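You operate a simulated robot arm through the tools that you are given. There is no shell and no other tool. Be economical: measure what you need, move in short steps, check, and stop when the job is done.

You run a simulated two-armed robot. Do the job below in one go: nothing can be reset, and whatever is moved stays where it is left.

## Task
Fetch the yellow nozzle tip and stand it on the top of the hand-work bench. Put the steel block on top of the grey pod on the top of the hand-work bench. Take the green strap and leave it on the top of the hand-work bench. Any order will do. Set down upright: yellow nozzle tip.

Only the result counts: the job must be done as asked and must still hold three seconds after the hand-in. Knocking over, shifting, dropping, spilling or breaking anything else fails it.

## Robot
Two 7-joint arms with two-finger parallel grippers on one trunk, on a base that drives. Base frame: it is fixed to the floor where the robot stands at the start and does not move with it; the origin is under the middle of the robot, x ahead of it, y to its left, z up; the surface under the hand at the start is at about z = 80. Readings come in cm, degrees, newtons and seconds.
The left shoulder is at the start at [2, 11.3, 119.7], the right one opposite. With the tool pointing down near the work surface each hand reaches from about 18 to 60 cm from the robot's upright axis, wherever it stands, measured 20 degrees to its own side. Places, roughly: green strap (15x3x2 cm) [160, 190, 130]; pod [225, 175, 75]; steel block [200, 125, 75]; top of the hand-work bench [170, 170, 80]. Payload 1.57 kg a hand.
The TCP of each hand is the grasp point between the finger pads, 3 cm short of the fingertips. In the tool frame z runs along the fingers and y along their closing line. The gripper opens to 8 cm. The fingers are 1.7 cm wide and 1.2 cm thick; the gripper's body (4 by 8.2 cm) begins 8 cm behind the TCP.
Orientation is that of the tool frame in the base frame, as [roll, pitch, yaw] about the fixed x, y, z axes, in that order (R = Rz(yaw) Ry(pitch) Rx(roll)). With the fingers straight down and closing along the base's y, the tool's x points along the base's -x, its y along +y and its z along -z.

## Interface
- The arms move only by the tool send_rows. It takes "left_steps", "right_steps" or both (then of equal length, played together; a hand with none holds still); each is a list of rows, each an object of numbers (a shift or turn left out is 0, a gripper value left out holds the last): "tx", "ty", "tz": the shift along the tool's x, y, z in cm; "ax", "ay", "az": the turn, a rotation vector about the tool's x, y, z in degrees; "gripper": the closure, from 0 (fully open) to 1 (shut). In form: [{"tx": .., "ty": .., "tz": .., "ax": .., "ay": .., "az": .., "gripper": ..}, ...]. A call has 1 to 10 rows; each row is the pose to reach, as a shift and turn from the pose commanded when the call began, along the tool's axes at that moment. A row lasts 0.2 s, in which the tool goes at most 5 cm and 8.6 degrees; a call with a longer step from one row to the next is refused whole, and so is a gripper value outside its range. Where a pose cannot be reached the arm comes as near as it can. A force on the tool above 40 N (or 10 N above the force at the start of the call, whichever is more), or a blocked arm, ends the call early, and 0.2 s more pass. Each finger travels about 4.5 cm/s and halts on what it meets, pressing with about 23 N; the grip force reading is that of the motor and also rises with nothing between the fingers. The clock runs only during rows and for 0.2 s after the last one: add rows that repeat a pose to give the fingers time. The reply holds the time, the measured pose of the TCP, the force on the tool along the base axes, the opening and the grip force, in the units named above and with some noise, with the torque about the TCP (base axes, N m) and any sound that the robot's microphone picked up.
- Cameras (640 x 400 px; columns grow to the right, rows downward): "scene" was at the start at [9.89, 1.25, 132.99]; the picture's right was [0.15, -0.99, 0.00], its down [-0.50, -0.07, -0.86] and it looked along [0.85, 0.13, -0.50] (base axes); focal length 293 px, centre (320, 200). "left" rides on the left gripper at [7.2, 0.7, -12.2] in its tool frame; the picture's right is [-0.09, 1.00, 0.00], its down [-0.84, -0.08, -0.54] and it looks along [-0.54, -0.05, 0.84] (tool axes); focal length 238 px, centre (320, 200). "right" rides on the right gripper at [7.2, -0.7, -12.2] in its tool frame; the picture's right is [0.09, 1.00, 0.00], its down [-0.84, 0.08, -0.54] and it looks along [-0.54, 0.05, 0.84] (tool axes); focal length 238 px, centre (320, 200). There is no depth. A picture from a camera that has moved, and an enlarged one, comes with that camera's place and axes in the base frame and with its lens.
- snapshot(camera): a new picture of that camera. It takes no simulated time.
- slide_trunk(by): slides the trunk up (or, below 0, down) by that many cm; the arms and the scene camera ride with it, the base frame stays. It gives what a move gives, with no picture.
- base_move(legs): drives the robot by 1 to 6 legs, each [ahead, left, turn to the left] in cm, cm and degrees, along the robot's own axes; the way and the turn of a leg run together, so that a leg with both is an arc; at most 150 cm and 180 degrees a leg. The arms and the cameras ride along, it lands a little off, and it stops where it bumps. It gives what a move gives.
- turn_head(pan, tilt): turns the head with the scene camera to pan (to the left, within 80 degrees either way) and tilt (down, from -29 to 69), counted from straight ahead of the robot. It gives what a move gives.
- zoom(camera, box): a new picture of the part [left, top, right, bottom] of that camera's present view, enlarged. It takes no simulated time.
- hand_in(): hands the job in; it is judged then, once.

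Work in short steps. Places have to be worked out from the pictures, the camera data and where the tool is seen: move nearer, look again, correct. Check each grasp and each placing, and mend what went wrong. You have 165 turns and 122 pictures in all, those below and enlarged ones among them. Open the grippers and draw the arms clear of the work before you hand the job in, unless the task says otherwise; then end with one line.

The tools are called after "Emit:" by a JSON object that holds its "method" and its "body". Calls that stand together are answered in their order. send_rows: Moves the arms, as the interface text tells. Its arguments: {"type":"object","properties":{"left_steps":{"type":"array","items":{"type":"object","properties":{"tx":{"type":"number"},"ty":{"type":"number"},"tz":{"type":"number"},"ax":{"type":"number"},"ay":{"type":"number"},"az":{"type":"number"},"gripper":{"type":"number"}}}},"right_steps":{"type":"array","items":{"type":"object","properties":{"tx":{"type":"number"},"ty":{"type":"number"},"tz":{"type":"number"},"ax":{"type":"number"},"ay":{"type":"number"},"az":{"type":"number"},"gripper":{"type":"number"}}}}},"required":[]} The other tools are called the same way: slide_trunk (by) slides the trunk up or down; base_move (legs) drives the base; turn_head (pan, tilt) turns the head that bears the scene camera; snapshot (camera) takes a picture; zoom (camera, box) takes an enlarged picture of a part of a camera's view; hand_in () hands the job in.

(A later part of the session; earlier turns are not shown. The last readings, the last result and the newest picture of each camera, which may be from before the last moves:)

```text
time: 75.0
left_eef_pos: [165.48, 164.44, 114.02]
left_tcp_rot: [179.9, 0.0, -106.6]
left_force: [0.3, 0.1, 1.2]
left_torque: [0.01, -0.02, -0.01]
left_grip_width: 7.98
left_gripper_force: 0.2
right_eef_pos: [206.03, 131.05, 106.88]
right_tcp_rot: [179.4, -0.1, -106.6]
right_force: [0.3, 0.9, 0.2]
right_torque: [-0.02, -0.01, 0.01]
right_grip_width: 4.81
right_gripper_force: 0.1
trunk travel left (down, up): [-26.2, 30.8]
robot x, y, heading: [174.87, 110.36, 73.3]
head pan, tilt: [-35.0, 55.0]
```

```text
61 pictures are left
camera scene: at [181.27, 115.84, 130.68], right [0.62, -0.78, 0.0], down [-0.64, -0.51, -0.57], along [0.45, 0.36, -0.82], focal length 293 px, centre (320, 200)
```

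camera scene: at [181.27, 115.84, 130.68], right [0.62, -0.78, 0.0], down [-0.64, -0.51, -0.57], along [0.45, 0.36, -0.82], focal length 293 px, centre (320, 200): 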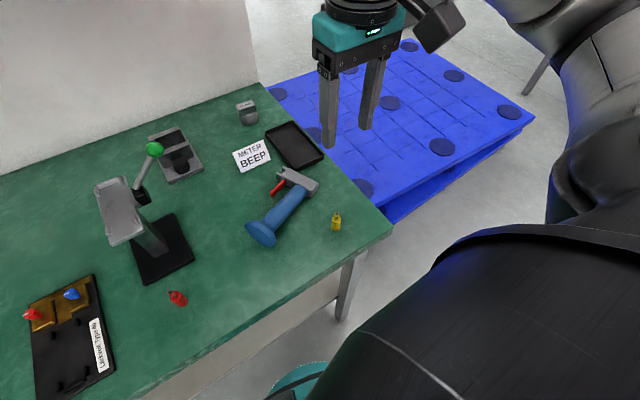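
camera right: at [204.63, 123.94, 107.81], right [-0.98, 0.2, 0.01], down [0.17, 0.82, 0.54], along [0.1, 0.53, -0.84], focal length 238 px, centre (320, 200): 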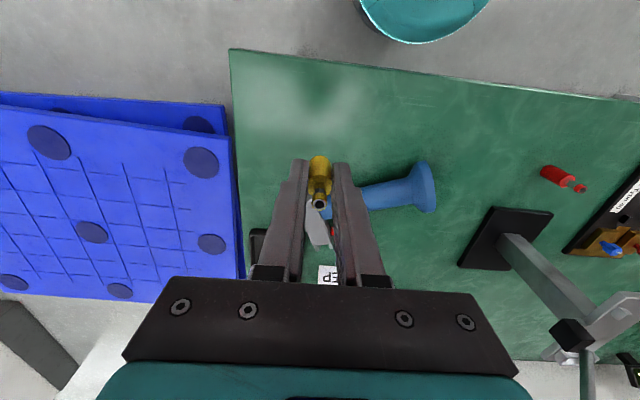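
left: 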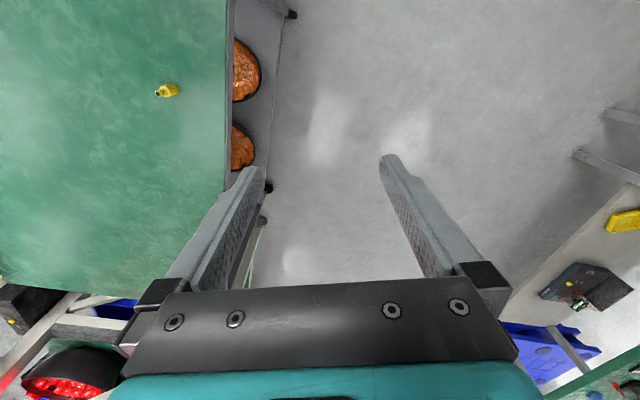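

The nozzle stands upright at about [206, 131]. Next I'll stand the tool up. I'll test the needed wrist orientations in the air above its handle, starting with yaw ≈ −175°.

Emit:
{"method": "send_rows", "body": {"right_steps": [{"az": 8, "tz": -4}, {"az": 16, "tz": -6}, {"az": 24, "tz": -6, "tx": -2, "ty": 1.4}, {"az": 32, "tz": -6, "tx": -4, "ty": 2.8}, {"az": 40, "tz": -6, "tx": -6, "ty": 4.2}, {"az": 48, "tz": -6, "tx": -8.7, "ty": 5.7}, {"az": 56, "tz": -6, "tx": -8.7, "ty": 5.7}, {"az": 64, "tz": -6, "tx": -8.7, "ty": 5.7}, {"az": 68, "tz": -6, "tx": -8.7, "ty": 5.7}, {"az": 68, "tz": -6, "tx": -8.7, "ty": 5.7, "gripper": 0.2}]}}

Emit:
{"method": "send_rows", "body": {"right_steps": [{"ay": 8}, {"ay": 16}, {"ay": 24}, {"ay": 32}, {"ay": 32}]}}

Emit:
{"method": "snapshot", "body": {"camera": "scene"}}

```text
time: 77.2
left_eef_pos: [165.45, 164.3, 113.98]
left_tcp_rot: [179.9, 0.0, -106.6]
left_force: [1.0, 0.2, 0.5]
left_torque: [0.0, 0.0, -0.02]
left_grip_width: 8.02
left_gripper_force: 0.0
right_eef_pos: [203.22, 141.01, 112.95]
right_tcp_rot: [179.8, -0.6, -174.6]
right_force: [-0.3, 0.4, 0.5]
right_torque: [0.01, 0.03, 0.0]
right_grip_width: 6.43
right_gripper_force: 0.0
trunk travel left (down, up): [-26.2, 30.8]
robot x, y, heading: [175.42, 110.19, 73.3]
head pan, tilt: [-35.0, 55.0]
```

```text
time: 78.4
left_eef_pos: [165.38, 164.4, 114.04]
left_tcp_rot: [-180.0, 0.1, -106.5]
left_force: [-1.0, -0.2, -0.4]
left_torque: [-0.05, 0.02, -0.02]
left_grip_width: 8.0
left_gripper_force: 0.0
right_eef_pos: [203.24, 141.06, 113.15]
right_tcp_rot: [179.6, -32.7, -174.5]
right_force: [0.1, -0.5, -0.1]
right_torque: [0.01, -0.02, 0.02]
right_grip_width: 6.4
right_gripper_force: 0.0
trunk travel left (down, up): [-26.2, 30.8]
robot x, y, heading: [175.28, 110.54, 73.4]
head pan, tilt: [-35.0, 55.0]
```

```text
60 pictures are left
camera scene: at [181.27, 115.83, 130.69], right [0.62, -0.78, 0.0], down [-0.64, -0.51, -0.57], along [0.45, 0.36, -0.82], focal length 293 px, centre (320, 200)
```

scene: 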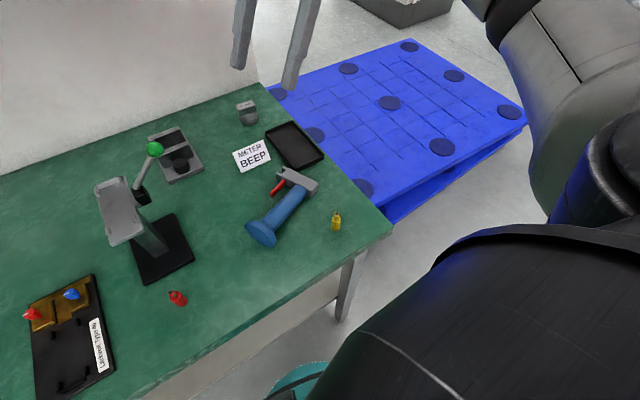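

That side works. I'll test more tilt, then the opposite one.

Emit:
{"method": "send_rows", "body": {"right_steps": [{"ay": 8}, {"ay": 16}, {"ay": 16}]}}

Emit:
{"method": "send_rows", "body": {"right_steps": [{"ay": -8.5}, {"ay": -17}, {"ay": -25.5}, {"ay": -34}, {"ay": -42.5}, {"ay": -51}, {"ay": -59.5}, {"ay": -68}, {"ay": -76.5}, {"ay": -85}]}}

```text
time: 79.2
left_eef_pos: [165.43, 164.45, 114.0]
left_tcp_rot: [179.9, 0.0, -106.6]
left_force: [-0.4, -0.3, 0.4]
left_torque: [-0.02, -0.05, -0.01]
left_grip_width: 8.02
left_gripper_force: 0.1
right_eef_pos: [203.19, 140.93, 113.22]
right_tcp_rot: [179.6, -48.7, -174.3]
right_force: [0.5, -0.3, 0.9]
right_torque: [0.04, 0.01, 0.0]
right_grip_width: 6.42
right_gripper_force: 0.1
trunk travel left (down, up): [-26.2, 30.8]
robot x, y, heading: [175.53, 110.79, 73.4]
head pan, tilt: [-35.0, 55.0]
```

```text
time: 81.4
left_eef_pos: [165.41, 164.53, 113.93]
left_tcp_rot: [179.9, 0.0, -106.5]
left_force: [-0.8, -0.2, 0.1]
left_torque: [-0.02, 0.04, -0.01]
left_grip_width: 8.0
left_gripper_force: 0.0
right_eef_pos: [203.08, 140.99, 113.14]
right_tcp_rot: [179.6, 36.6, -174.9]
right_force: [-0.2, -0.1, 0.1]
right_torque: [0.0, 0.01, 0.01]
right_grip_width: 6.38
right_gripper_force: 0.0
trunk travel left (down, up): [-26.2, 30.8]
robot x, y, heading: [175.37, 110.26, 73.2]
head pan, tilt: [-35.0, 55.0]
```

The full 85° sweep is reachable. I'll return to the starting tilt and descend over the handle (axis at about y = 141, x = 203).

Emit:
{"method": "send_rows", "body": {"right_steps": [{"ay": 8.5}, {"ay": 17}, {"ay": 25.5}, {"ay": 34}, {"ay": 42.5}, {"ay": 51}, {"ay": 59.5}, {"ay": 68}, {"ay": 76.5}, {"ay": 85}]}}

Emit:
{"method": "send_rows", "body": {"right_steps": [{"tx": -3.6, "tz": 3.2}, {"tx": -7.2, "tz": 6.4}, {"tx": -10.8, "tz": 9.6}, {"tx": -14.4, "tz": 12.8}, {"tx": -16.5, "tz": 14.5}, {"tx": -16.5, "tz": 14.5}]}}

Emit:
{"method": "snapshot", "body": {"camera": "right"}}

Emit:
{"method": "zoom", "body": {"camera": "scene", "box": [220, 110, 360, 250]}}

```text
time: 83.6
left_eef_pos: [165.53, 164.35, 114.06]
left_tcp_rot: [179.9, 0.0, -106.5]
left_force: [-0.4, -0.8, 0.2]
left_torque: [0.03, 0.04, -0.01]
left_grip_width: 8.01
left_gripper_force: 0.0
right_eef_pos: [203.22, 140.91, 113.07]
right_tcp_rot: [179.5, -48.8, -174.3]
right_force: [-0.4, -0.3, 0.7]
right_torque: [0.03, -0.02, 0.02]
right_grip_width: 6.42
right_gripper_force: 0.0
trunk travel left (down, up): [-26.2, 30.8]
robot x, y, heading: [175.3, 110.42, 73.4]
head pan, tilt: [-35.0, 55.0]
```

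```text
time: 85.0
left_eef_pos: [165.5, 164.54, 113.9]
left_tcp_rot: [180.0, 0.0, -106.6]
left_force: [0.1, 0.3, -0.1]
left_torque: [-0.02, -0.01, -0.03]
left_grip_width: 8.0
left_gripper_force: 0.1
right_eef_pos: [203.34, 140.97, 91.08]
right_tcp_rot: [179.6, -48.6, -174.3]
right_force: [0.1, 0.6, 0.1]
right_torque: [0.02, 0.01, 0.03]
right_grip_width: 6.42
right_gripper_force: 0.1
trunk travel left (down, up): [-26.2, 30.8]
robot x, y, heading: [175.44, 110.49, 73.2]
head pan, tilt: [-35.0, 55.0]
```

```text
59 pictures are left
camera right: at [207.73, 140.75, 104.45], right [-0.15, 0.99, 0.07], down [0.95, 0.17, -0.27], along [-0.28, 0.03, -0.96], focal length 238 px, centre (320, 200)
```

right: 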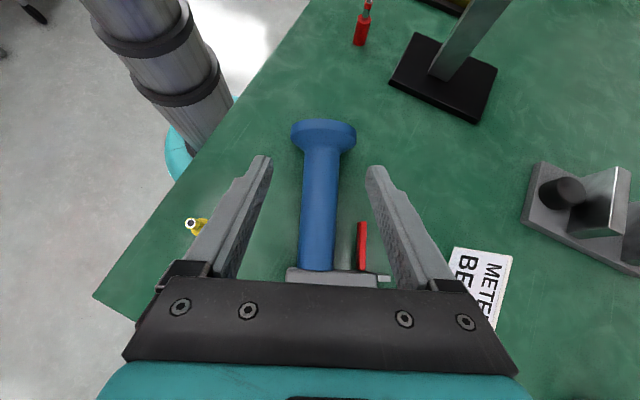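

```text
2.86 times, centred on (290, 180) of scene
camera zoom: at [181.29, 115.83, 130.69], right [0.62, -0.78, 0.0], down [-0.64, -0.51, -0.57], along [0.45, 0.36, -0.82], focal length 836 px, centre (406, 257)
```

zoom: 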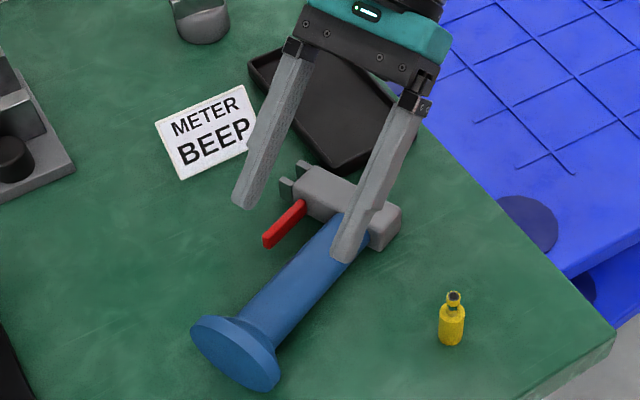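

Aligned with the handle. I'll narrow the opening to miss the trigger and descend to z ≈ 83.3.

Emit:
{"method": "send_rows", "body": {"right_steps": [{"gripper": 0.38}, {"tx": -1.9, "tz": 2.9, "gripper": 0.38}, {"tx": -4.0, "tz": 4.9, "gripper": 0.38}, {"tx": -5.1, "tz": 5.95, "gripper": 0.38}, {"tx": -5.1, "tz": 5.95, "gripper": 0.38}]}}

Emit:
{"method": "snapshot", "body": {"camera": "right"}}

Emit:
{"method": "zoom", "body": {"camera": "scene", "box": [220, 110, 360, 250]}}

```text
time: 86.2
left_eef_pos: [165.42, 164.26, 113.99]
left_tcp_rot: [-180.0, 0.1, -106.5]
left_force: [0.1, 0.7, -0.1]
left_torque: [0.01, 0.0, -0.01]
left_grip_width: 7.98
left_gripper_force: 0.1
right_eef_pos: [202.11, 140.83, 83.27]
right_tcp_rot: [179.6, -48.6, -174.5]
right_force: [-1.1, 0.4, 0.6]
right_torque: [-0.01, 0.01, 0.02]
right_grip_width: 4.96
right_gripper_force: 0.0
trunk travel left (down, up): [-26.2, 30.8]
robot x, y, heading: [174.97, 110.36, 73.0]
head pan, tilt: [-35.0, 55.0]
```

```text
57 pictures are left
camera right: at [206.52, 140.69, 96.76], right [-0.15, 0.99, 0.07], down [0.95, 0.17, -0.27], along [-0.28, 0.03, -0.96], focal length 238 px, centre (320, 200)
```

right: 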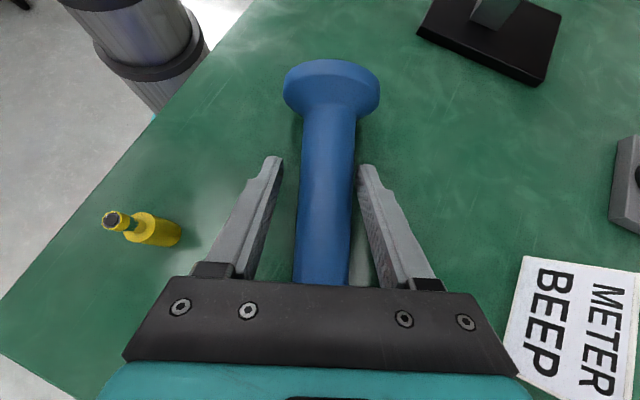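

```text
2.86 times, centred on (290, 180) of scene
camera zoom: at [181.29, 115.83, 130.69], right [0.62, -0.78, 0.0], down [-0.64, -0.51, -0.57], along [0.45, 0.36, -0.82], focal length 836 px, centre (406, 257)
```

zoom: 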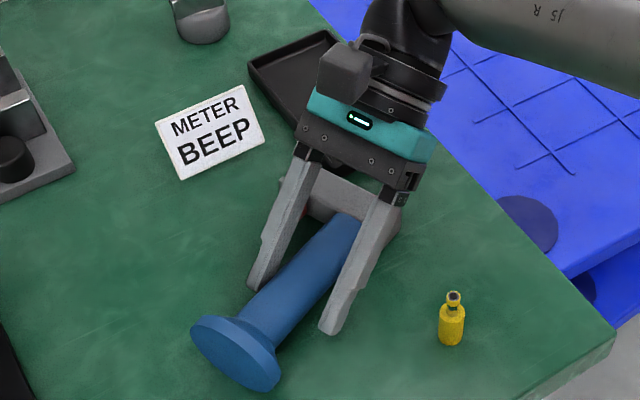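

Handle straddled. I'll close and read the width.

Emit:
{"method": "send_rows", "body": {"right_steps": [{"gripper": 1}, {"gripper": 1}, {"gripper": 1}, {"gripper": 1}]}}

```text
time: 87.2
left_eef_pos: [165.42, 164.48, 113.84]
left_tcp_rot: [-180.0, 0.0, -106.7]
left_force: [-0.5, 0.6, 0.3]
left_torque: [0.0, 0.0, -0.01]
left_grip_width: 8.0
left_gripper_force: 0.1
right_eef_pos: [202.08, 140.91, 83.5]
right_tcp_rot: [179.6, -48.6, -174.3]
right_force: [1.0, 1.3, 0.6]
right_torque: [0.21, -0.12, 0.21]
right_grip_width: 3.5
right_gripper_force: 23.1
trunk travel left (down, up): [-26.2, 30.8]
robot x, y, heading: [175.37, 110.46, 73.4]
head pan, tilt: [-35.0, 55.0]
```

Gripped at 3.5 cm. I'll lift 15 cm.

Emit:
{"method": "send_rows", "body": {"right_steps": [{"tx": 1.5, "tz": -1.3}, {"tx": 4.5, "tz": -4}, {"tx": 7.9, "tz": -7}, {"tx": 11.25, "tz": -9.9}, {"tx": 11.25, "tz": -9.9}]}}

Emit:
{"method": "snapshot", "body": {"camera": "scene"}}

Emit:
{"method": "snapshot", "body": {"camera": "right"}}

```text
time: 88.4
left_eef_pos: [165.46, 164.42, 113.95]
left_tcp_rot: [180.0, 0.0, -106.6]
left_force: [-0.9, 0.1, 0.3]
left_torque: [-0.01, 0.01, 0.01]
left_grip_width: 8.03
left_gripper_force: 0.0
right_eef_pos: [202.08, 140.83, 98.49]
right_tcp_rot: [179.7, -48.6, -174.4]
right_force: [0.5, 0.0, -1.7]
right_torque: [-0.06, 0.02, 0.0]
right_grip_width: 3.47
right_gripper_force: 22.9
trunk travel left (down, up): [-26.2, 30.8]
robot x, y, heading: [175.04, 110.5, 73.2]
head pan, tilt: [-35.0, 55.0]
```

```text
55 pictures are left
camera scene: at [181.3, 115.85, 130.68], right [0.62, -0.78, 0.0], down [-0.64, -0.51, -0.57], along [0.45, 0.36, -0.82], focal length 293 px, centre (320, 200)
```

scene: 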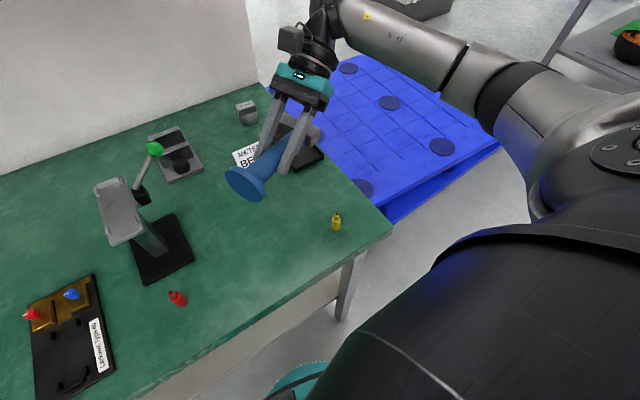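

```text
54 pictures are left
camera right: at [206.5, 140.68, 111.82], right [-0.15, 0.99, 0.07], down [0.95, 0.17, -0.27], along [-0.28, 0.03, -0.96], focal length 238 px, centre (320, 200)
```

right: 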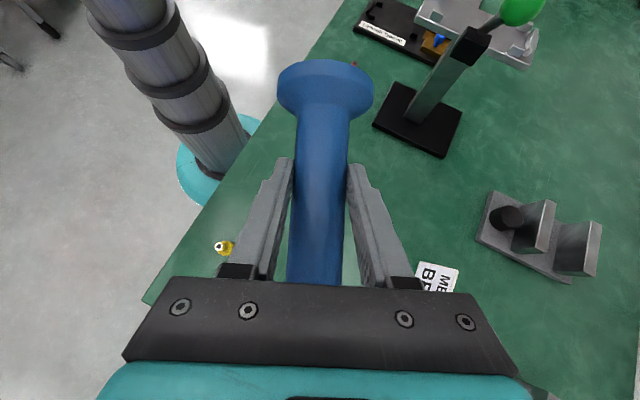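

Held firmly. I'll rotate it upright in the air.

Emit:
{"method": "send_rows", "body": {"right_steps": [{"ay": -8.5}, {"ay": -17}, {"ay": -25.5}, {"ay": -34}, {"ay": -42.5}, {"ay": -51}, {"ay": -59.5}, {"ay": -68}, {"ay": -76.5}, {"ay": -85}]}}

Emit:
{"method": "snapshot", "body": {"camera": "scene"}}

```text
time: 90.6
left_eef_pos: [165.43, 164.52, 113.92]
left_tcp_rot: [179.9, 0.0, -106.6]
left_force: [0.0, 0.2, 0.0]
left_torque: [-0.02, 0.01, 0.0]
left_grip_width: 8.0
left_gripper_force: 0.0
right_eef_pos: [202.14, 140.86, 98.32]
right_tcp_rot: [179.6, 36.5, -174.9]
right_force: [0.0, -0.5, -2.7]
right_torque: [-0.02, 0.05, -0.01]
right_grip_width: 3.49
right_gripper_force: 22.8
trunk travel left (down, up): [-26.2, 30.8]
robot x, y, heading: [174.98, 110.49, 73.7]
head pan, tilt: [-35.0, 55.0]
```

```text
53 pictures are left
camera scene: at [181.26, 115.86, 130.68], right [0.62, -0.78, 0.0], down [-0.64, -0.51, -0.57], along [0.45, 0.36, -0.82], focal length 293 px, centre (320, 200)
```

scene: 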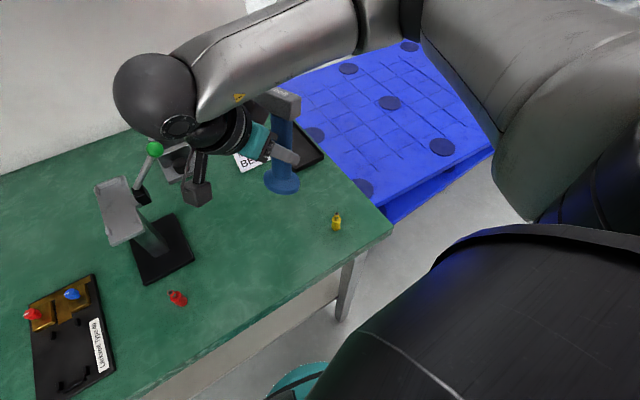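

Upright. I'll lower it here, slightly to the right to keep the wrist clear of the press, and re-grasp later to carry it to its original place.

Emit:
{"method": "send_rows", "body": {"right_steps": [{"tx": -1.6, "tz": 1.2}, {"tx": 0.4, "tz": 3.9}, {"tx": 2.4, "tz": 6.6}, {"tx": 3.2, "tz": 7.6}, {"tx": 3.2, "tz": 7.6}]}}

Emit:
{"method": "zoom", "body": {"camera": "scene", "box": [110, 60, 350, 230]}}

Emit:
{"method": "snapshot", "body": {"camera": "right"}}

```text
time: 91.8
left_eef_pos: [165.54, 164.43, 113.92]
left_tcp_rot: [180.0, 0.0, -106.6]
left_force: [0.1, 0.5, 0.3]
left_torque: [0.02, -0.02, 0.02]
left_grip_width: 8.02
left_gripper_force: 0.0
right_eef_pos: [204.05, 141.15, 90.13]
right_tcp_rot: [179.8, 36.3, -174.8]
right_force: [0.1, -0.3, -3.0]
right_torque: [-0.03, 0.05, 0.03]
right_grip_width: 3.44
right_gripper_force: 22.9
trunk travel left (down, up): [-26.2, 30.8]
robot x, y, heading: [175.36, 110.57, 73.6]
head pan, tilt: [-35.0, 55.0]
```

```text
2.35 times, centred on (230, 145) of scene
camera zoom: at [181.3, 115.84, 130.68], right [0.62, -0.78, 0.0], down [-0.64, -0.51, -0.57], along [0.45, 0.36, -0.82], focal length 689 px, centre (532, 329)
```

zoom: 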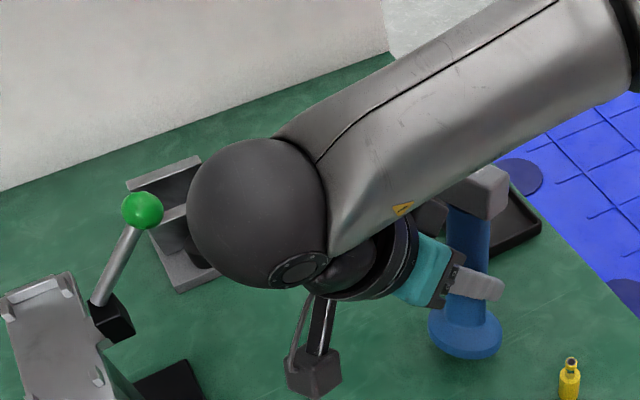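

```text
51 pictures are left
camera right: at [191.14, 139.33, 95.76], right [-0.17, 0.98, -0.05], down [0.34, 0.11, 0.93], along [0.92, 0.14, -0.36], focal length 238 px, centre (320, 200)
```

right: 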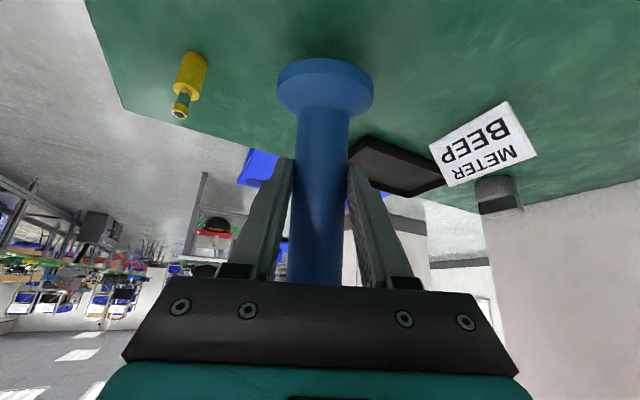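

It's close to the surface. I'll lower in small steps to contact.

Emit:
{"method": "send_rows", "body": {"right_steps": [{"tx": 0.36, "tz": 0.48}, {"tx": 0.72, "tz": 0.96}, {"tx": 0.9, "tz": 1.2}, {"tx": 0.9, "tz": 1.2}]}}

```text
time: 92.8
left_eef_pos: [165.42, 164.46, 113.99]
left_tcp_rot: [-180.0, 0.0, -106.6]
left_force: [-0.2, 0.6, 0.1]
left_torque: [0.01, 0.05, 0.0]
left_grip_width: 8.02
left_gripper_force: 0.1
right_eef_pos: [204.16, 141.13, 88.91]
right_tcp_rot: [179.7, 36.5, -174.8]
right_force: [-1.0, 0.2, -2.9]
right_torque: [-0.01, 0.04, -0.01]
right_grip_width: 3.47
right_gripper_force: 23.3
trunk travel left (down, up): [-26.2, 30.8]
robot x, y, heading: [175.45, 110.4, 73.1]
head pan, tilt: [-35.0, 55.0]
```

Emit:
{"method": "send_rows", "body": {"right_steps": [{"tx": 0.2, "tz": 0.27}, {"tx": 0.4, "tz": 0.54}, {"tx": 0.6, "tz": 0.8}, {"tx": 0.6, "tz": 0.8}]}}

Emit:
{"method": "zoom", "body": {"camera": "scene", "box": [210, 100, 350, 210]}}

```text
time: 93.8
left_eef_pos: [165.37, 164.39, 114.03]
left_tcp_rot: [179.9, 0.1, -106.6]
left_force: [0.7, 0.3, 0.4]
left_torque: [0.01, 0.03, -0.01]
left_grip_width: 8.0
left_gripper_force: 0.1
right_eef_pos: [203.95, 141.23, 88.03]
right_tcp_rot: [179.3, 36.4, -174.9]
right_force: [-3.7, 0.5, 18.6]
right_torque: [0.12, -0.25, 0.05]
right_grip_width: 3.49
right_gripper_force: 22.6
trunk travel left (down, up): [-26.2, 30.8]
robot x, y, heading: [175.2, 110.48, 73.2]
head pan, tilt: [-35.0, 55.0]
```

```text
3.64 times, centred on (280, 155) of scene
camera zoom: at [181.17, 115.76, 130.7], right [0.62, -0.78, 0.0], down [-0.64, -0.51, -0.57], along [0.45, 0.36, -0.82], focal length 1064 px, centre (466, 364)
```

zoom: 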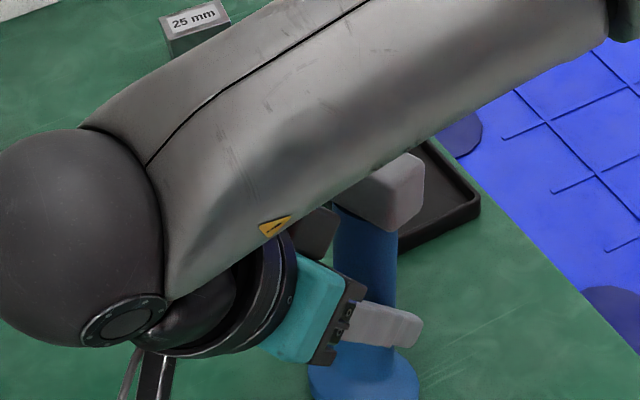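

Contact at 18.6 N. I'll relieve it slightly, open just enough, and withdraw along the tool axis.

Emit:
{"method": "send_rows", "body": {"right_steps": [{"tx": -0.15, "tz": -0.2}, {"tx": -0.15, "tz": -0.2, "gripper": 0.42}, {"tx": -0.15, "tz": -0.2, "gripper": 0.38}, {"tx": -0.15, "tz": -0.2, "gripper": 0.38}, {"tx": -0.15, "tz": -0.2, "gripper": 0.38}]}}

Emit:
{"method": "snapshot", "body": {"camera": "right"}}

```text
time: 95.0
left_eef_pos: [165.39, 164.35, 113.89]
left_tcp_rot: [180.0, -0.1, -106.7]
left_force: [-0.5, 0.2, 0.6]
left_torque: [0.01, -0.04, -0.02]
left_grip_width: 8.01
left_gripper_force: 0.0
right_eef_pos: [203.98, 141.06, 88.04]
right_tcp_rot: [179.6, 36.4, -174.9]
right_force: [-0.2, -0.7, -0.2]
right_torque: [-0.03, 0.01, -0.02]
right_grip_width: 4.96
right_gripper_force: 0.0
trunk travel left (down, up): [-26.2, 30.8]
robot x, y, heading: [175.39, 110.0, 73.3]
head pan, tilt: [-35.0, 55.0]
```

```text
49 pictures are left
camera right: at [191.1, 139.27, 93.57], right [-0.17, 0.98, -0.05], down [0.34, 0.11, 0.93], along [0.92, 0.14, -0.36], focal length 238 px, centre (320, 200)
```

right: 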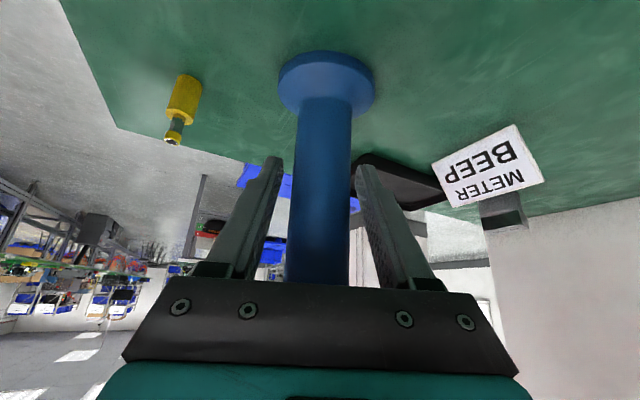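

It stands. I'll withdraw along the tool axis, up and left.

Emit:
{"method": "send_rows", "body": {"right_steps": [{"tz": -2}, {"tz": -5}, {"tz": -8}, {"tz": -11}, {"tz": -14, "tx": -2}, {"tz": -17, "tx": -5}, {"tz": -20, "tx": -8}, {"tz": -20, "tx": -8}]}}

Emit:
{"method": "snapshot", "body": {"camera": "scene"}}

```text
time: 96.8
left_eef_pos: [165.37, 164.42, 113.98]
left_tcp_rot: [180.0, 0.0, -106.7]
left_force: [0.9, -0.9, 0.2]
left_torque: [0.01, -0.03, 0.0]
left_grip_width: 7.98
left_gripper_force: 0.1
right_eef_pos: [198.72, 140.43, 109.05]
right_tcp_rot: [179.7, 36.5, -174.8]
right_force: [-0.7, 0.7, 0.2]
right_torque: [0.0, 0.01, -0.03]
right_grip_width: 5.01
right_gripper_force: 0.0
trunk travel left (down, up): [-26.2, 30.8]
robot x, y, heading: [175.27, 110.48, 73.3]
head pan, tilt: [-35.0, 55.0]
```

```text
48 pictures are left
camera scene: at [181.29, 115.85, 130.68], right [0.62, -0.78, 0.0], down [-0.64, -0.51, -0.57], along [0.45, 0.36, -0.82], focal length 293 px, centre (320, 200)
```

scene: 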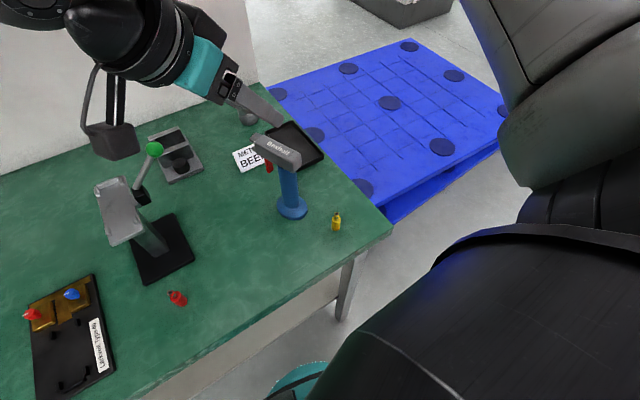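

The tool stands upright at about [204, 141]. I'll now re-grasp its head straight from above. Zooming in to locate the head.

Emit:
{"method": "zoom", "body": {"camera": "scene", "box": [230, 110, 350, 230]}}

```text
3.33 times, centred on (290, 170) of scene
camera zoom: at [181.29, 115.85, 130.68], right [0.62, -0.78, 0.0], down [-0.64, -0.51, -0.57], along [0.45, 0.36, -0.82], focal length 976 px, centre (420, 300)
```

zoom: 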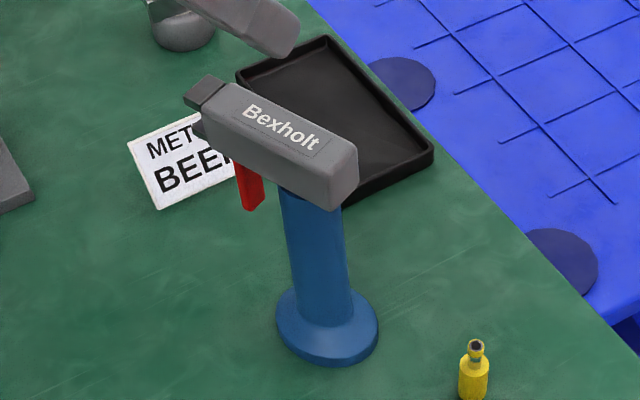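

Head centre is about [204, 141.5] with its top near z ≈ 96.5. I'll untilt, rotate to yaw ≈ −88°, and go over it.

Emit:
{"method": "send_rows", "body": {"right_steps": [{"tx": -2.4, "tz": -3.2, "ay": 4}, {"tx": -4.8, "tz": -6.4, "ay": 12}, {"tx": -4.8, "tz": -6.4, "ay": 20}, {"tx": -4.8, "tz": -6.4, "ay": 28}, {"tx": -4.8, "tz": -6.4, "ay": 36.5}, {"tx": -4.8, "tz": -6.4, "ay": 36.5, "gripper": 0.2}]}}

Emit:
{"method": "send_rows", "body": {"right_steps": [{"az": -8.5}, {"az": -17}, {"az": -25.5}, {"az": -34}, {"az": -42.5}, {"az": -51}, {"az": -59.5}, {"az": -68}, {"az": -76.5}, {"az": -85}]}}

```text
time: 98.2
left_eef_pos: [165.39, 164.43, 113.99]
left_tcp_rot: [-180.0, 0.1, -106.6]
left_force: [-0.2, -0.4, -0.4]
left_torque: [0.0, 0.01, -0.04]
left_grip_width: 7.99
left_gripper_force: 0.0
right_eef_pos: [198.69, 140.46, 116.86]
right_tcp_rot: [179.8, -0.1, -174.6]
right_force: [0.4, 0.8, -0.6]
right_torque: [0.04, 0.04, -0.01]
right_grip_width: 6.4
right_gripper_force: 0.1
trunk travel left (down, up): [-26.2, 30.8]
robot x, y, heading: [175.4, 110.57, 73.4]
head pan, tilt: [-35.0, 55.0]
```

```text
time: 100.4
left_eef_pos: [165.41, 164.42, 113.85]
left_tcp_rot: [-179.9, 0.0, -106.6]
left_force: [0.2, -0.3, 0.6]
left_torque: [-0.01, 0.0, -0.02]
left_grip_width: 8.01
left_gripper_force: 0.1
right_eef_pos: [198.76, 140.33, 116.99]
right_tcp_rot: [179.9, 0.2, -89.5]
right_force: [-0.9, -0.4, -0.3]
right_torque: [0.0, 0.03, -0.03]
right_grip_width: 6.41
right_gripper_force: 0.1
trunk travel left (down, up): [-26.2, 30.8]
robot x, y, heading: [175.36, 110.35, 73.4]
head pan, tilt: [-35.0, 55.0]
```

Emit:
{"method": "send_rows", "body": {"right_steps": [{"tx": -0.5, "ty": -2.7}, {"tx": -0.9, "ty": -5.3}, {"tx": -0.9, "ty": -5.3, "tz": 4.5}, {"tx": -0.9, "ty": -5.3, "tz": 9}, {"tx": -0.9, "ty": -5.3, "tz": 12}, {"tx": -0.9, "ty": -5.3, "tz": 12}]}}

Emit:
{"method": "snapshot", "body": {"camera": "right"}}

Emit:
{"method": "zoom", "body": {"camera": "scene", "box": [230, 90, 370, 230]}}

```text
time: 101.8
left_eef_pos: [165.45, 164.46, 113.91]
left_tcp_rot: [179.9, -0.1, -106.5]
left_force: [0.6, 0.1, 0.5]
left_torque: [0.03, 0.01, 0.0]
left_grip_width: 8.02
left_gripper_force: 0.1
right_eef_pos: [203.98, 141.54, 104.8]
right_tcp_rot: [179.9, 0.4, -89.6]
right_force: [0.8, -0.3, -0.2]
right_torque: [-0.01, 0.02, 0.02]
right_grip_width: 6.4
right_gripper_force: 0.1
trunk travel left (down, up): [-26.2, 30.8]
robot x, y, heading: [175.3, 110.69, 73.4]
head pan, tilt: [-35.0, 55.0]
```

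```text
46 pictures are left
camera right: at [204.66, 134.34, 116.95], right [-1.0, -0.1, 0.0], down [-0.08, 0.83, 0.55], along [-0.06, 0.54, -0.84], focal length 238 px, centre (320, 200)
```

right: 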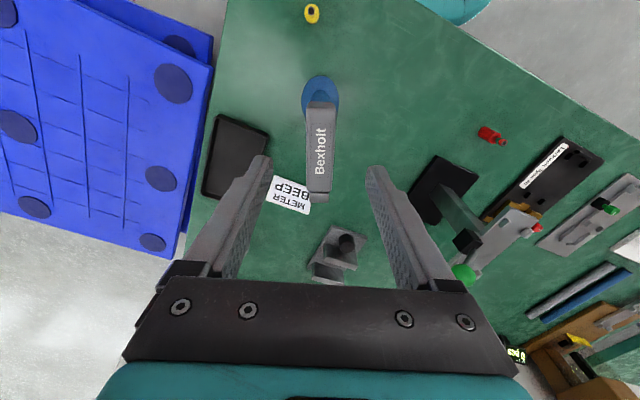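

```text
2.86 times, centred on (300, 160) of scene
camera zoom: at [181.28, 115.83, 130.69], right [0.62, -0.78, 0.0], down [-0.64, -0.51, -0.57], along [0.45, 0.36, -0.82], focal length 836 px, centre (377, 314)
```

zoom: 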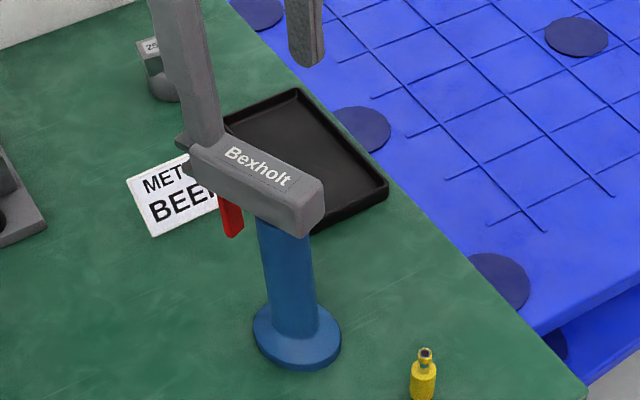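

Well aligned over the head. I'll descend to z ≈ 96.7 and grip it.

Emit:
{"method": "send_rows", "body": {"right_steps": [{"tz": 3, "az": -3}, {"tz": 6, "az": -3}, {"tz": 8, "az": -3}, {"tz": 8, "az": -3}, {"tz": 8, "az": -3, "gripper": 0.6}, {"tz": 8, "az": -3, "gripper": 1}, {"tz": 8, "az": -3, "gripper": 1}, {"tz": 8, "az": -3, "gripper": 1}]}}

Emit:
{"method": "zoom", "body": {"camera": "scene", "box": [230, 90, 370, 230]}}

```text
time: 103.6
left_eef_pos: [165.42, 164.48, 114.01]
left_tcp_rot: [-179.9, 0.0, -106.6]
left_force: [-0.5, -0.2, -0.5]
left_torque: [-0.01, 0.01, 0.0]
left_grip_width: 8.02
left_gripper_force: 0.1
right_eef_pos: [203.97, 141.4, 96.85]
right_tcp_rot: [179.8, 0.1, -86.7]
right_force: [-0.3, 0.0, -0.6]
right_torque: [0.04, 0.11, 0.0]
right_grip_width: 2.56
right_gripper_force: 23.1
trunk travel left (down, up): [-26.2, 30.8]
robot x, y, heading: [175.54, 110.69, 73.2]
head pan, tilt: [-35.0, 55.0]
```

```text
2.86 times, centred on (300, 160) of scene
camera zoom: at [181.28, 115.84, 130.68], right [0.62, -0.78, 0.0], down [-0.64, -0.51, -0.57], along [0.45, 0.36, -0.82], focal length 836 px, centre (377, 314)
```

zoom: 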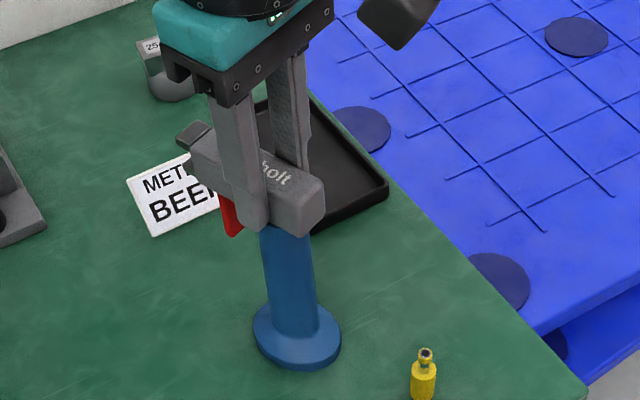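

Head gripped (2.56 cm). I'll lift 4 cm, move to the original place [191.4, 142], and turn the nose back by about 26°.

Emit:
{"method": "send_rows", "body": {"right_steps": [{"tz": -2}, {"tz": -4}, {"tz": -4, "tx": -0.3, "ty": 3, "az": 6}, {"tz": -4, "tx": -0.6, "ty": 6, "az": 12}, {"tz": -4, "tx": -1, "ty": 9, "az": 18}, {"tz": -4, "tx": -1.33, "ty": 12.5, "az": 26}, {"tz": -4, "tx": -1.33, "ty": 12.5, "az": 26}]}}

Emit:
{"method": "snapshot", "body": {"camera": "scene"}}

```text
time: 105.2
left_eef_pos: [165.47, 164.36, 113.95]
left_tcp_rot: [-179.9, 0.1, -106.7]
left_force: [0.4, -0.5, -0.1]
left_torque: [-0.01, 0.01, 0.0]
left_grip_width: 8.0
left_gripper_force: 0.0
right_eef_pos: [191.39, 141.84, 100.77]
right_tcp_rot: [179.8, 0.2, -112.7]
right_force: [-0.3, -1.5, -2.6]
right_torque: [0.01, -0.01, 0.01]
right_grip_width: 2.58
right_gripper_force: 22.8
trunk travel left (down, up): [-26.2, 30.8]
robot x, y, heading: [175.32, 110.3, 73.4]
head pan, tilt: [-35.0, 55.0]
```

```text
43 pictures are left
camera scene: at [181.32, 115.83, 130.68], right [0.62, -0.78, 0.0], down [-0.64, -0.51, -0.57], along [0.45, 0.36, -0.82], focal length 293 px, centre (320, 200)
```

scene: 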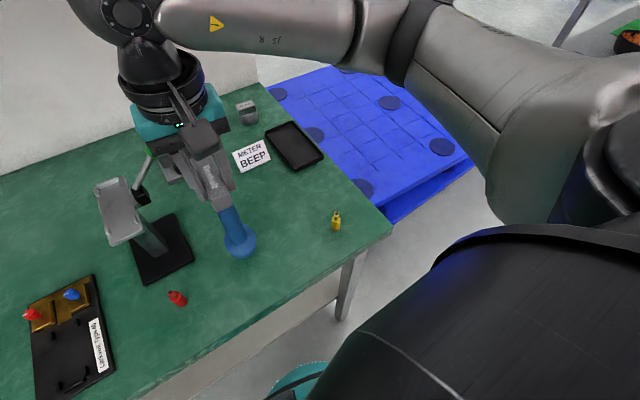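

I'll check the clearance to the press lever before lowering.

Emit:
{"method": "snapshot", "body": {"camera": "right"}}

Emit:
{"method": "zoom", "body": {"camera": "scene", "box": [80, 100, 300, 290]}}

```text
42 pictures are left
camera right: at [189.27, 135.02, 112.99], right [-0.95, 0.3, 0.0], down [0.25, 0.8, 0.54], along [0.16, 0.52, -0.84], focal length 238 px, centre (320, 200)
```

right: 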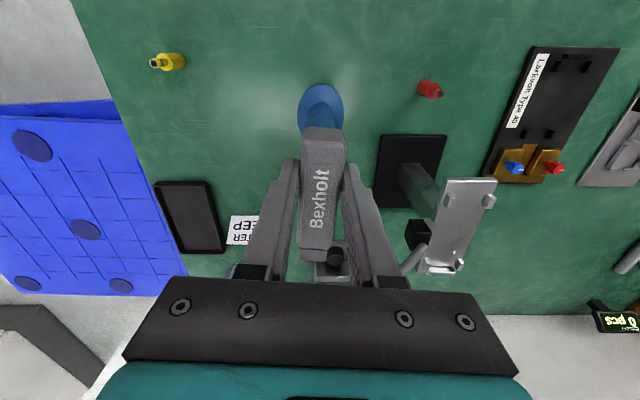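

```text
2.11 times, centred on (190, 195) of scene
camera zoom: at [181.32, 115.83, 130.68], right [0.62, -0.78, 0.0], down [-0.64, -0.51, -0.57], along [0.45, 0.36, -0.82], focal length 616 px, centre (594, 210)
```

zoom: 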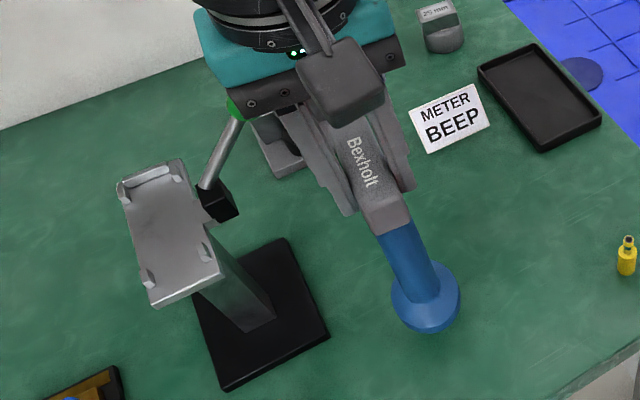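

The lever ball is at about [190.5, 154, 100], well clear of the gripper. I'll lower to contact.

Emit:
{"method": "send_rows", "body": {"right_steps": [{"tz": 2}, {"tz": 3.4}, {"tz": 3.9}, {"tz": 4.1}, {"tz": 4.1}]}}

```text
time: 106.4
left_eef_pos: [165.32, 164.32, 114.06]
left_tcp_rot: [179.9, -0.1, -106.5]
left_force: [0.2, 0.6, 0.5]
left_torque: [0.01, -0.01, 0.04]
left_grip_width: 8.0
left_gripper_force: 0.0
right_eef_pos: [191.41, 141.99, 96.7]
right_tcp_rot: [179.8, 0.1, -112.6]
right_force: [-0.6, -1.2, 8.1]
right_torque: [-0.42, -0.15, -0.01]
right_grip_width: 2.54
right_gripper_force: 23.5
trunk travel left (down, up): [-26.2, 30.8]
robot x, y, heading: [175.41, 110.36, 73.3]
head pan, tilt: [-35.0, 55.0]
```

In contact at 8 N. I'll release and rise straight up.

Emit:
{"method": "send_rows", "body": {"right_steps": [{"gripper": 0.6}, {"gripper": 0.45}, {"gripper": 0.45}, {"gripper": 0.45}, {"tz": -3}, {"tz": -7}, {"tz": -11}, {"tz": -15}, {"tz": -18}, {"tz": -18}]}}

Emit:
{"method": "snapshot", "body": {"camera": "scene"}}

Emit:
{"method": "snapshot", "body": {"camera": "right"}}

```text
time: 108.6
left_eef_pos: [165.42, 164.42, 114.03]
left_tcp_rot: [-180.0, 0.0, -106.6]
left_force: [-0.6, 0.2, 0.8]
left_torque: [0.0, 0.02, -0.05]
left_grip_width: 8.0
left_gripper_force: 0.0
right_eef_pos: [191.45, 142.12, 114.76]
right_tcp_rot: [179.7, 0.0, -112.6]
right_force: [0.6, 0.6, 0.3]
right_torque: [-0.02, 0.02, -0.01]
right_grip_width: 4.39
right_gripper_force: 0.0
trunk travel left (down, up): [-26.2, 30.8]
robot x, y, heading: [175.51, 110.66, 73.2]
head pan, tilt: [-35.0, 55.0]
```

```text
40 pictures are left
camera scene: at [181.29, 115.84, 130.68], right [0.62, -0.78, 0.0], down [-0.64, -0.51, -0.57], along [0.45, 0.36, -0.82], focal length 293 px, centre (320, 200)
```

scene: 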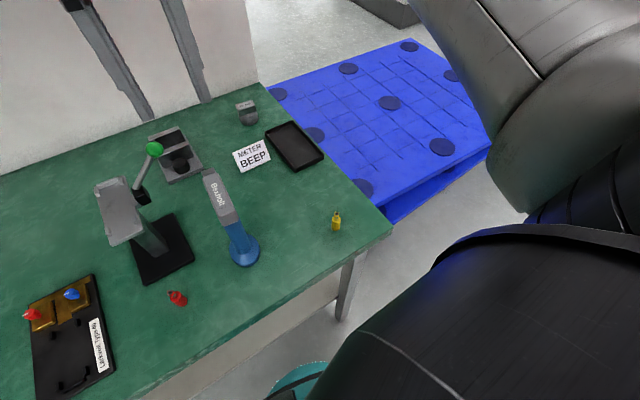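

```text
39 pictures are left
camera right: at [189.36, 135.22, 126.99], right [-0.95, 0.3, 0.0], down [0.25, 0.8, 0.54], along [0.16, 0.52, -0.84], focal length 238 px, centre (320, 200)
```

right: 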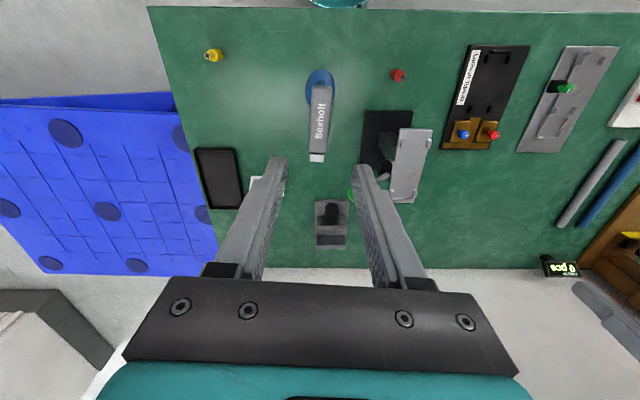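

The blue tool stands back at its original place, with the nozzle and block fine. Now the strap: I'll raise the trunk to look over the ledge.

Emit:
{"method": "slide_trunk", "body": {"by": 30}}

Emit:
{"method": "turn_head", "body": {"pan": 25, "tilt": 30}}

Emit:
{"method": "snapshot", "body": {"camera": "scene"}}

Emit:
{"method": "snapshot", "body": {"camera": "left"}}

```text
time: 111.6
left_eef_pos: [165.33, 164.36, 143.94]
left_tcp_rot: [180.0, -0.1, -106.6]
left_force: [0.8, -0.9, -0.2]
left_torque: [0.0, -0.05, 0.02]
left_grip_width: 8.02
left_gripper_force: 0.1
right_eef_pos: [191.6, 142.08, 144.91]
right_tcp_rot: [179.7, 0.2, -112.7]
right_force: [-0.6, -0.7, 0.3]
right_torque: [-0.02, 0.03, -0.02]
right_grip_width: 4.39
right_gripper_force: 0.0
trunk travel left (down, up): [-56.2, 0.8]
robot x, y, heading: [175.64, 110.56, 73.5]
head pan, tilt: [-35.0, 55.0]
```

```text
time: 112.9
left_eef_pos: [165.31, 164.39, 144.01]
left_tcp_rot: [180.0, 0.2, -106.6]
left_force: [0.1, -0.7, -0.3]
left_torque: [-0.02, -0.06, -0.01]
left_grip_width: 8.0
left_gripper_force: 0.0
right_eef_pos: [191.54, 142.08, 144.81]
right_tcp_rot: [179.8, 0.2, -112.6]
right_force: [0.0, 1.1, -0.1]
right_torque: [0.03, 0.05, 0.0]
right_grip_width: 4.41
right_gripper_force: 0.0
trunk travel left (down, up): [-56.2, 0.8]
robot x, y, heading: [175.19, 110.25, 73.3]
head pan, tilt: [25.0, 30.0]
```

```text
38 pictures are left
camera scene: at [174.33, 120.31, 164.28], right [0.99, 0.14, 0.0], down [0.07, -0.49, -0.87], along [-0.13, 0.86, -0.5], focal length 293 px, centre (320, 200)
```

scene: 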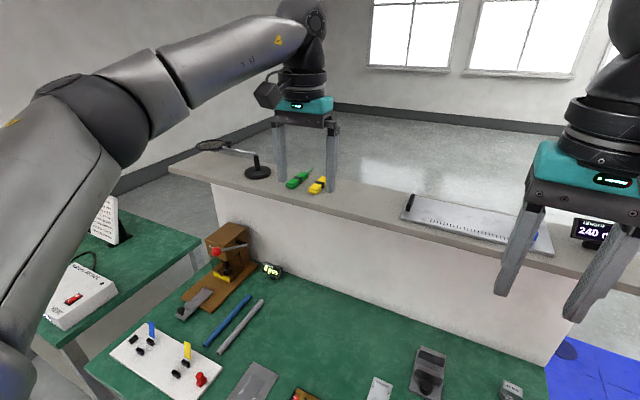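

```text
37 pictures are left
camera left: at [162.84, 157.69, 156.16], right [-0.93, 0.37, 0.0], down [0.31, 0.78, 0.54], along [0.2, 0.5, -0.84], focal length 238 px, centre (320, 200)
```

left: 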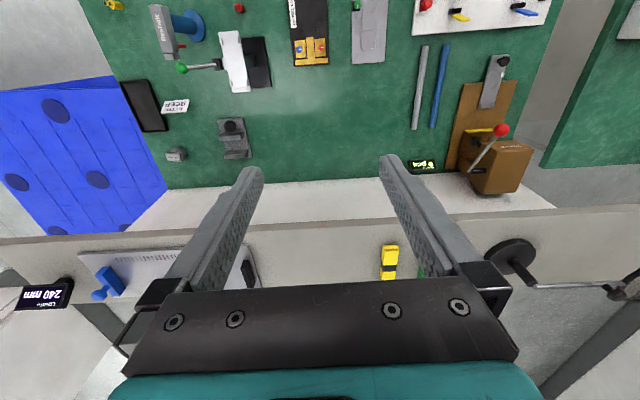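

The ledge top is at z ≈ 126.5. The yellow strap is at about [163, 191] and the green one at about [157.4, 195], lengthwise along the robot's forward direction. I'll shift the base left 25 cm and ahead 4 cm, with everything raised, then look again.

Emit:
{"method": "base_move", "body": {"legs": [[0, 25, 0], [4, 0, 0]]}}

Emit:
{"method": "snapshot", "body": {"camera": "left"}}

Emit:
{"method": "turn_head", "body": {"pan": 10, "tilt": 30}}

Emit:
{"method": "snapshot", "body": {"camera": "scene"}}

```text
time: 115.2
left_eef_pos: [142.82, 175.45, 144.01]
left_tcp_rot: [-180.0, 0.0, -106.7]
left_force: [-0.1, 0.3, 0.3]
left_torque: [-0.02, -0.02, -0.01]
left_grip_width: 7.99
left_gripper_force: 0.1
right_eef_pos: [168.83, 153.0, 144.87]
right_tcp_rot: [179.8, 0.3, -112.6]
right_force: [0.0, 0.1, -0.3]
right_torque: [-0.04, 0.04, 0.02]
right_grip_width: 4.41
right_gripper_force: 0.1
trunk travel left (down, up): [-56.2, 0.8]
robot x, y, heading: [152.57, 121.5, 73.3]
head pan, tilt: [25.0, 30.0]
```

```text
36 pictures are left
camera left: at [140.21, 168.66, 156.17], right [-0.93, 0.37, 0.0], down [0.31, 0.78, 0.54], along [0.2, 0.5, -0.84], focal length 238 px, centre (320, 200)
```

left: 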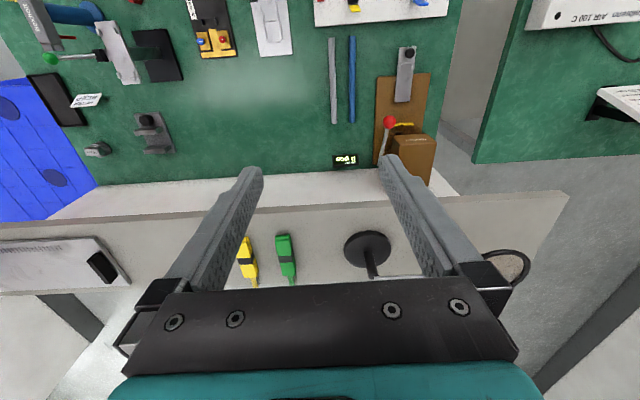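

```text
time: 115.9
left_eef_pos: [142.82, 175.36, 144.02]
left_tcp_rot: [179.9, 0.1, -106.6]
left_force: [-0.1, -0.7, 0.0]
left_torque: [0.01, 0.01, 0.01]
left_grip_width: 8.01
left_gripper_force: 0.1
right_eef_pos: [168.85, 153.02, 144.85]
right_tcp_rot: [179.7, 0.2, -112.7]
right_force: [0.2, -0.7, -0.3]
right_torque: [0.01, -0.01, 0.02]
right_grip_width: 4.42
right_gripper_force: 0.1
trunk travel left (down, up): [-56.2, 0.8]
robot x, y, heading: [152.8, 121.49, 73.2]
head pan, tilt: [10.0, 30.0]
```

```text
35 pictures are left
camera scene: at [153.97, 131.22, 164.29], right [0.99, -0.12, 0.0], down [-0.06, -0.5, -0.87], along [0.1, 0.86, -0.5], focal length 293 px, centre (320, 200)
```

scene: 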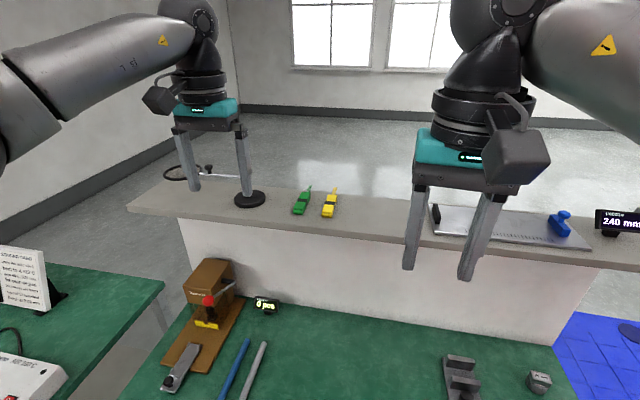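

Emit:
{"method": "zoom", "body": {"camera": "scene", "box": [270, 160, 370, 240]}}

Emit:
{"method": "zoom", "body": {"camera": "left", "box": [220, 210, 340, 290]}}

```text
5.00 times, centred on (320, 200) of scene
camera zoom: at [153.97, 131.22, 164.29], right [0.99, -0.12, 0.0], down [-0.06, -0.5, -0.87], along [0.1, 0.86, -0.5], focal length 1464 px, centre (320, 200)
```

zoom: 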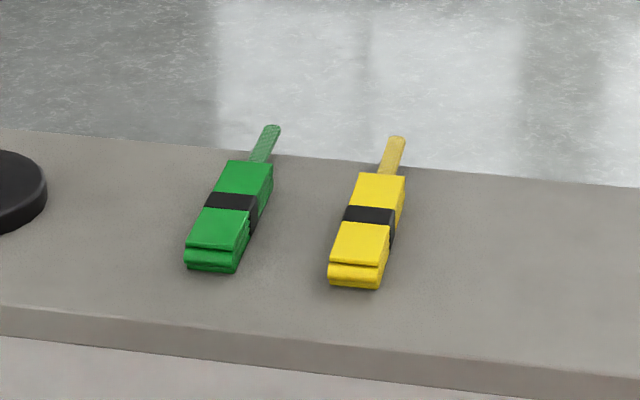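

```text
5.00 times, centred on (280, 250) of left
camera zoom: at [140.2, 168.58, 156.2], right [-0.93, 0.37, 0.0], down [0.31, 0.78, 0.54], along [0.2, 0.5, -0.84], focal length 1192 px, centre (520, -50)
```

zoom: 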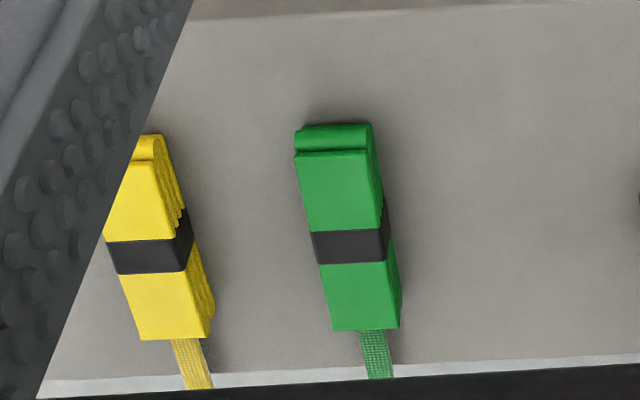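

The green strap's band centre is at [156.9, 194.7, top 127.5], with its long axis at azimuth ~74°. I'll set the left gripper to about 5 cm and tilt it forward 40° where it is.

Emit:
{"method": "send_rows", "body": {"left_steps": [{"ay": -8, "gripper": 0.35}, {"ay": -16}, {"ay": -24}, {"ay": -32}, {"ay": -40}, {"ay": -40}]}}

```text
time: 117.3
left_eef_pos: [142.87, 175.34, 143.91]
left_tcp_rot: [-180.0, 40.2, -106.8]
left_force: [-0.3, -0.3, 0.6]
left_torque: [0.01, 0.03, -0.01]
left_grip_width: 5.19
left_gripper_force: 0.2
right_eef_pos: [168.85, 153.1, 144.75]
right_tcp_rot: [179.8, 0.2, -112.6]
right_force: [0.4, -0.2, 0.5]
right_torque: [-0.01, 0.02, 0.05]
right_grip_width: 4.39
right_gripper_force: 0.0
trunk travel left (down, up): [-56.2, 0.8]
robot x, y, heading: [152.88, 121.47, 73.3]
head pan, tilt: [10.0, 30.0]
```

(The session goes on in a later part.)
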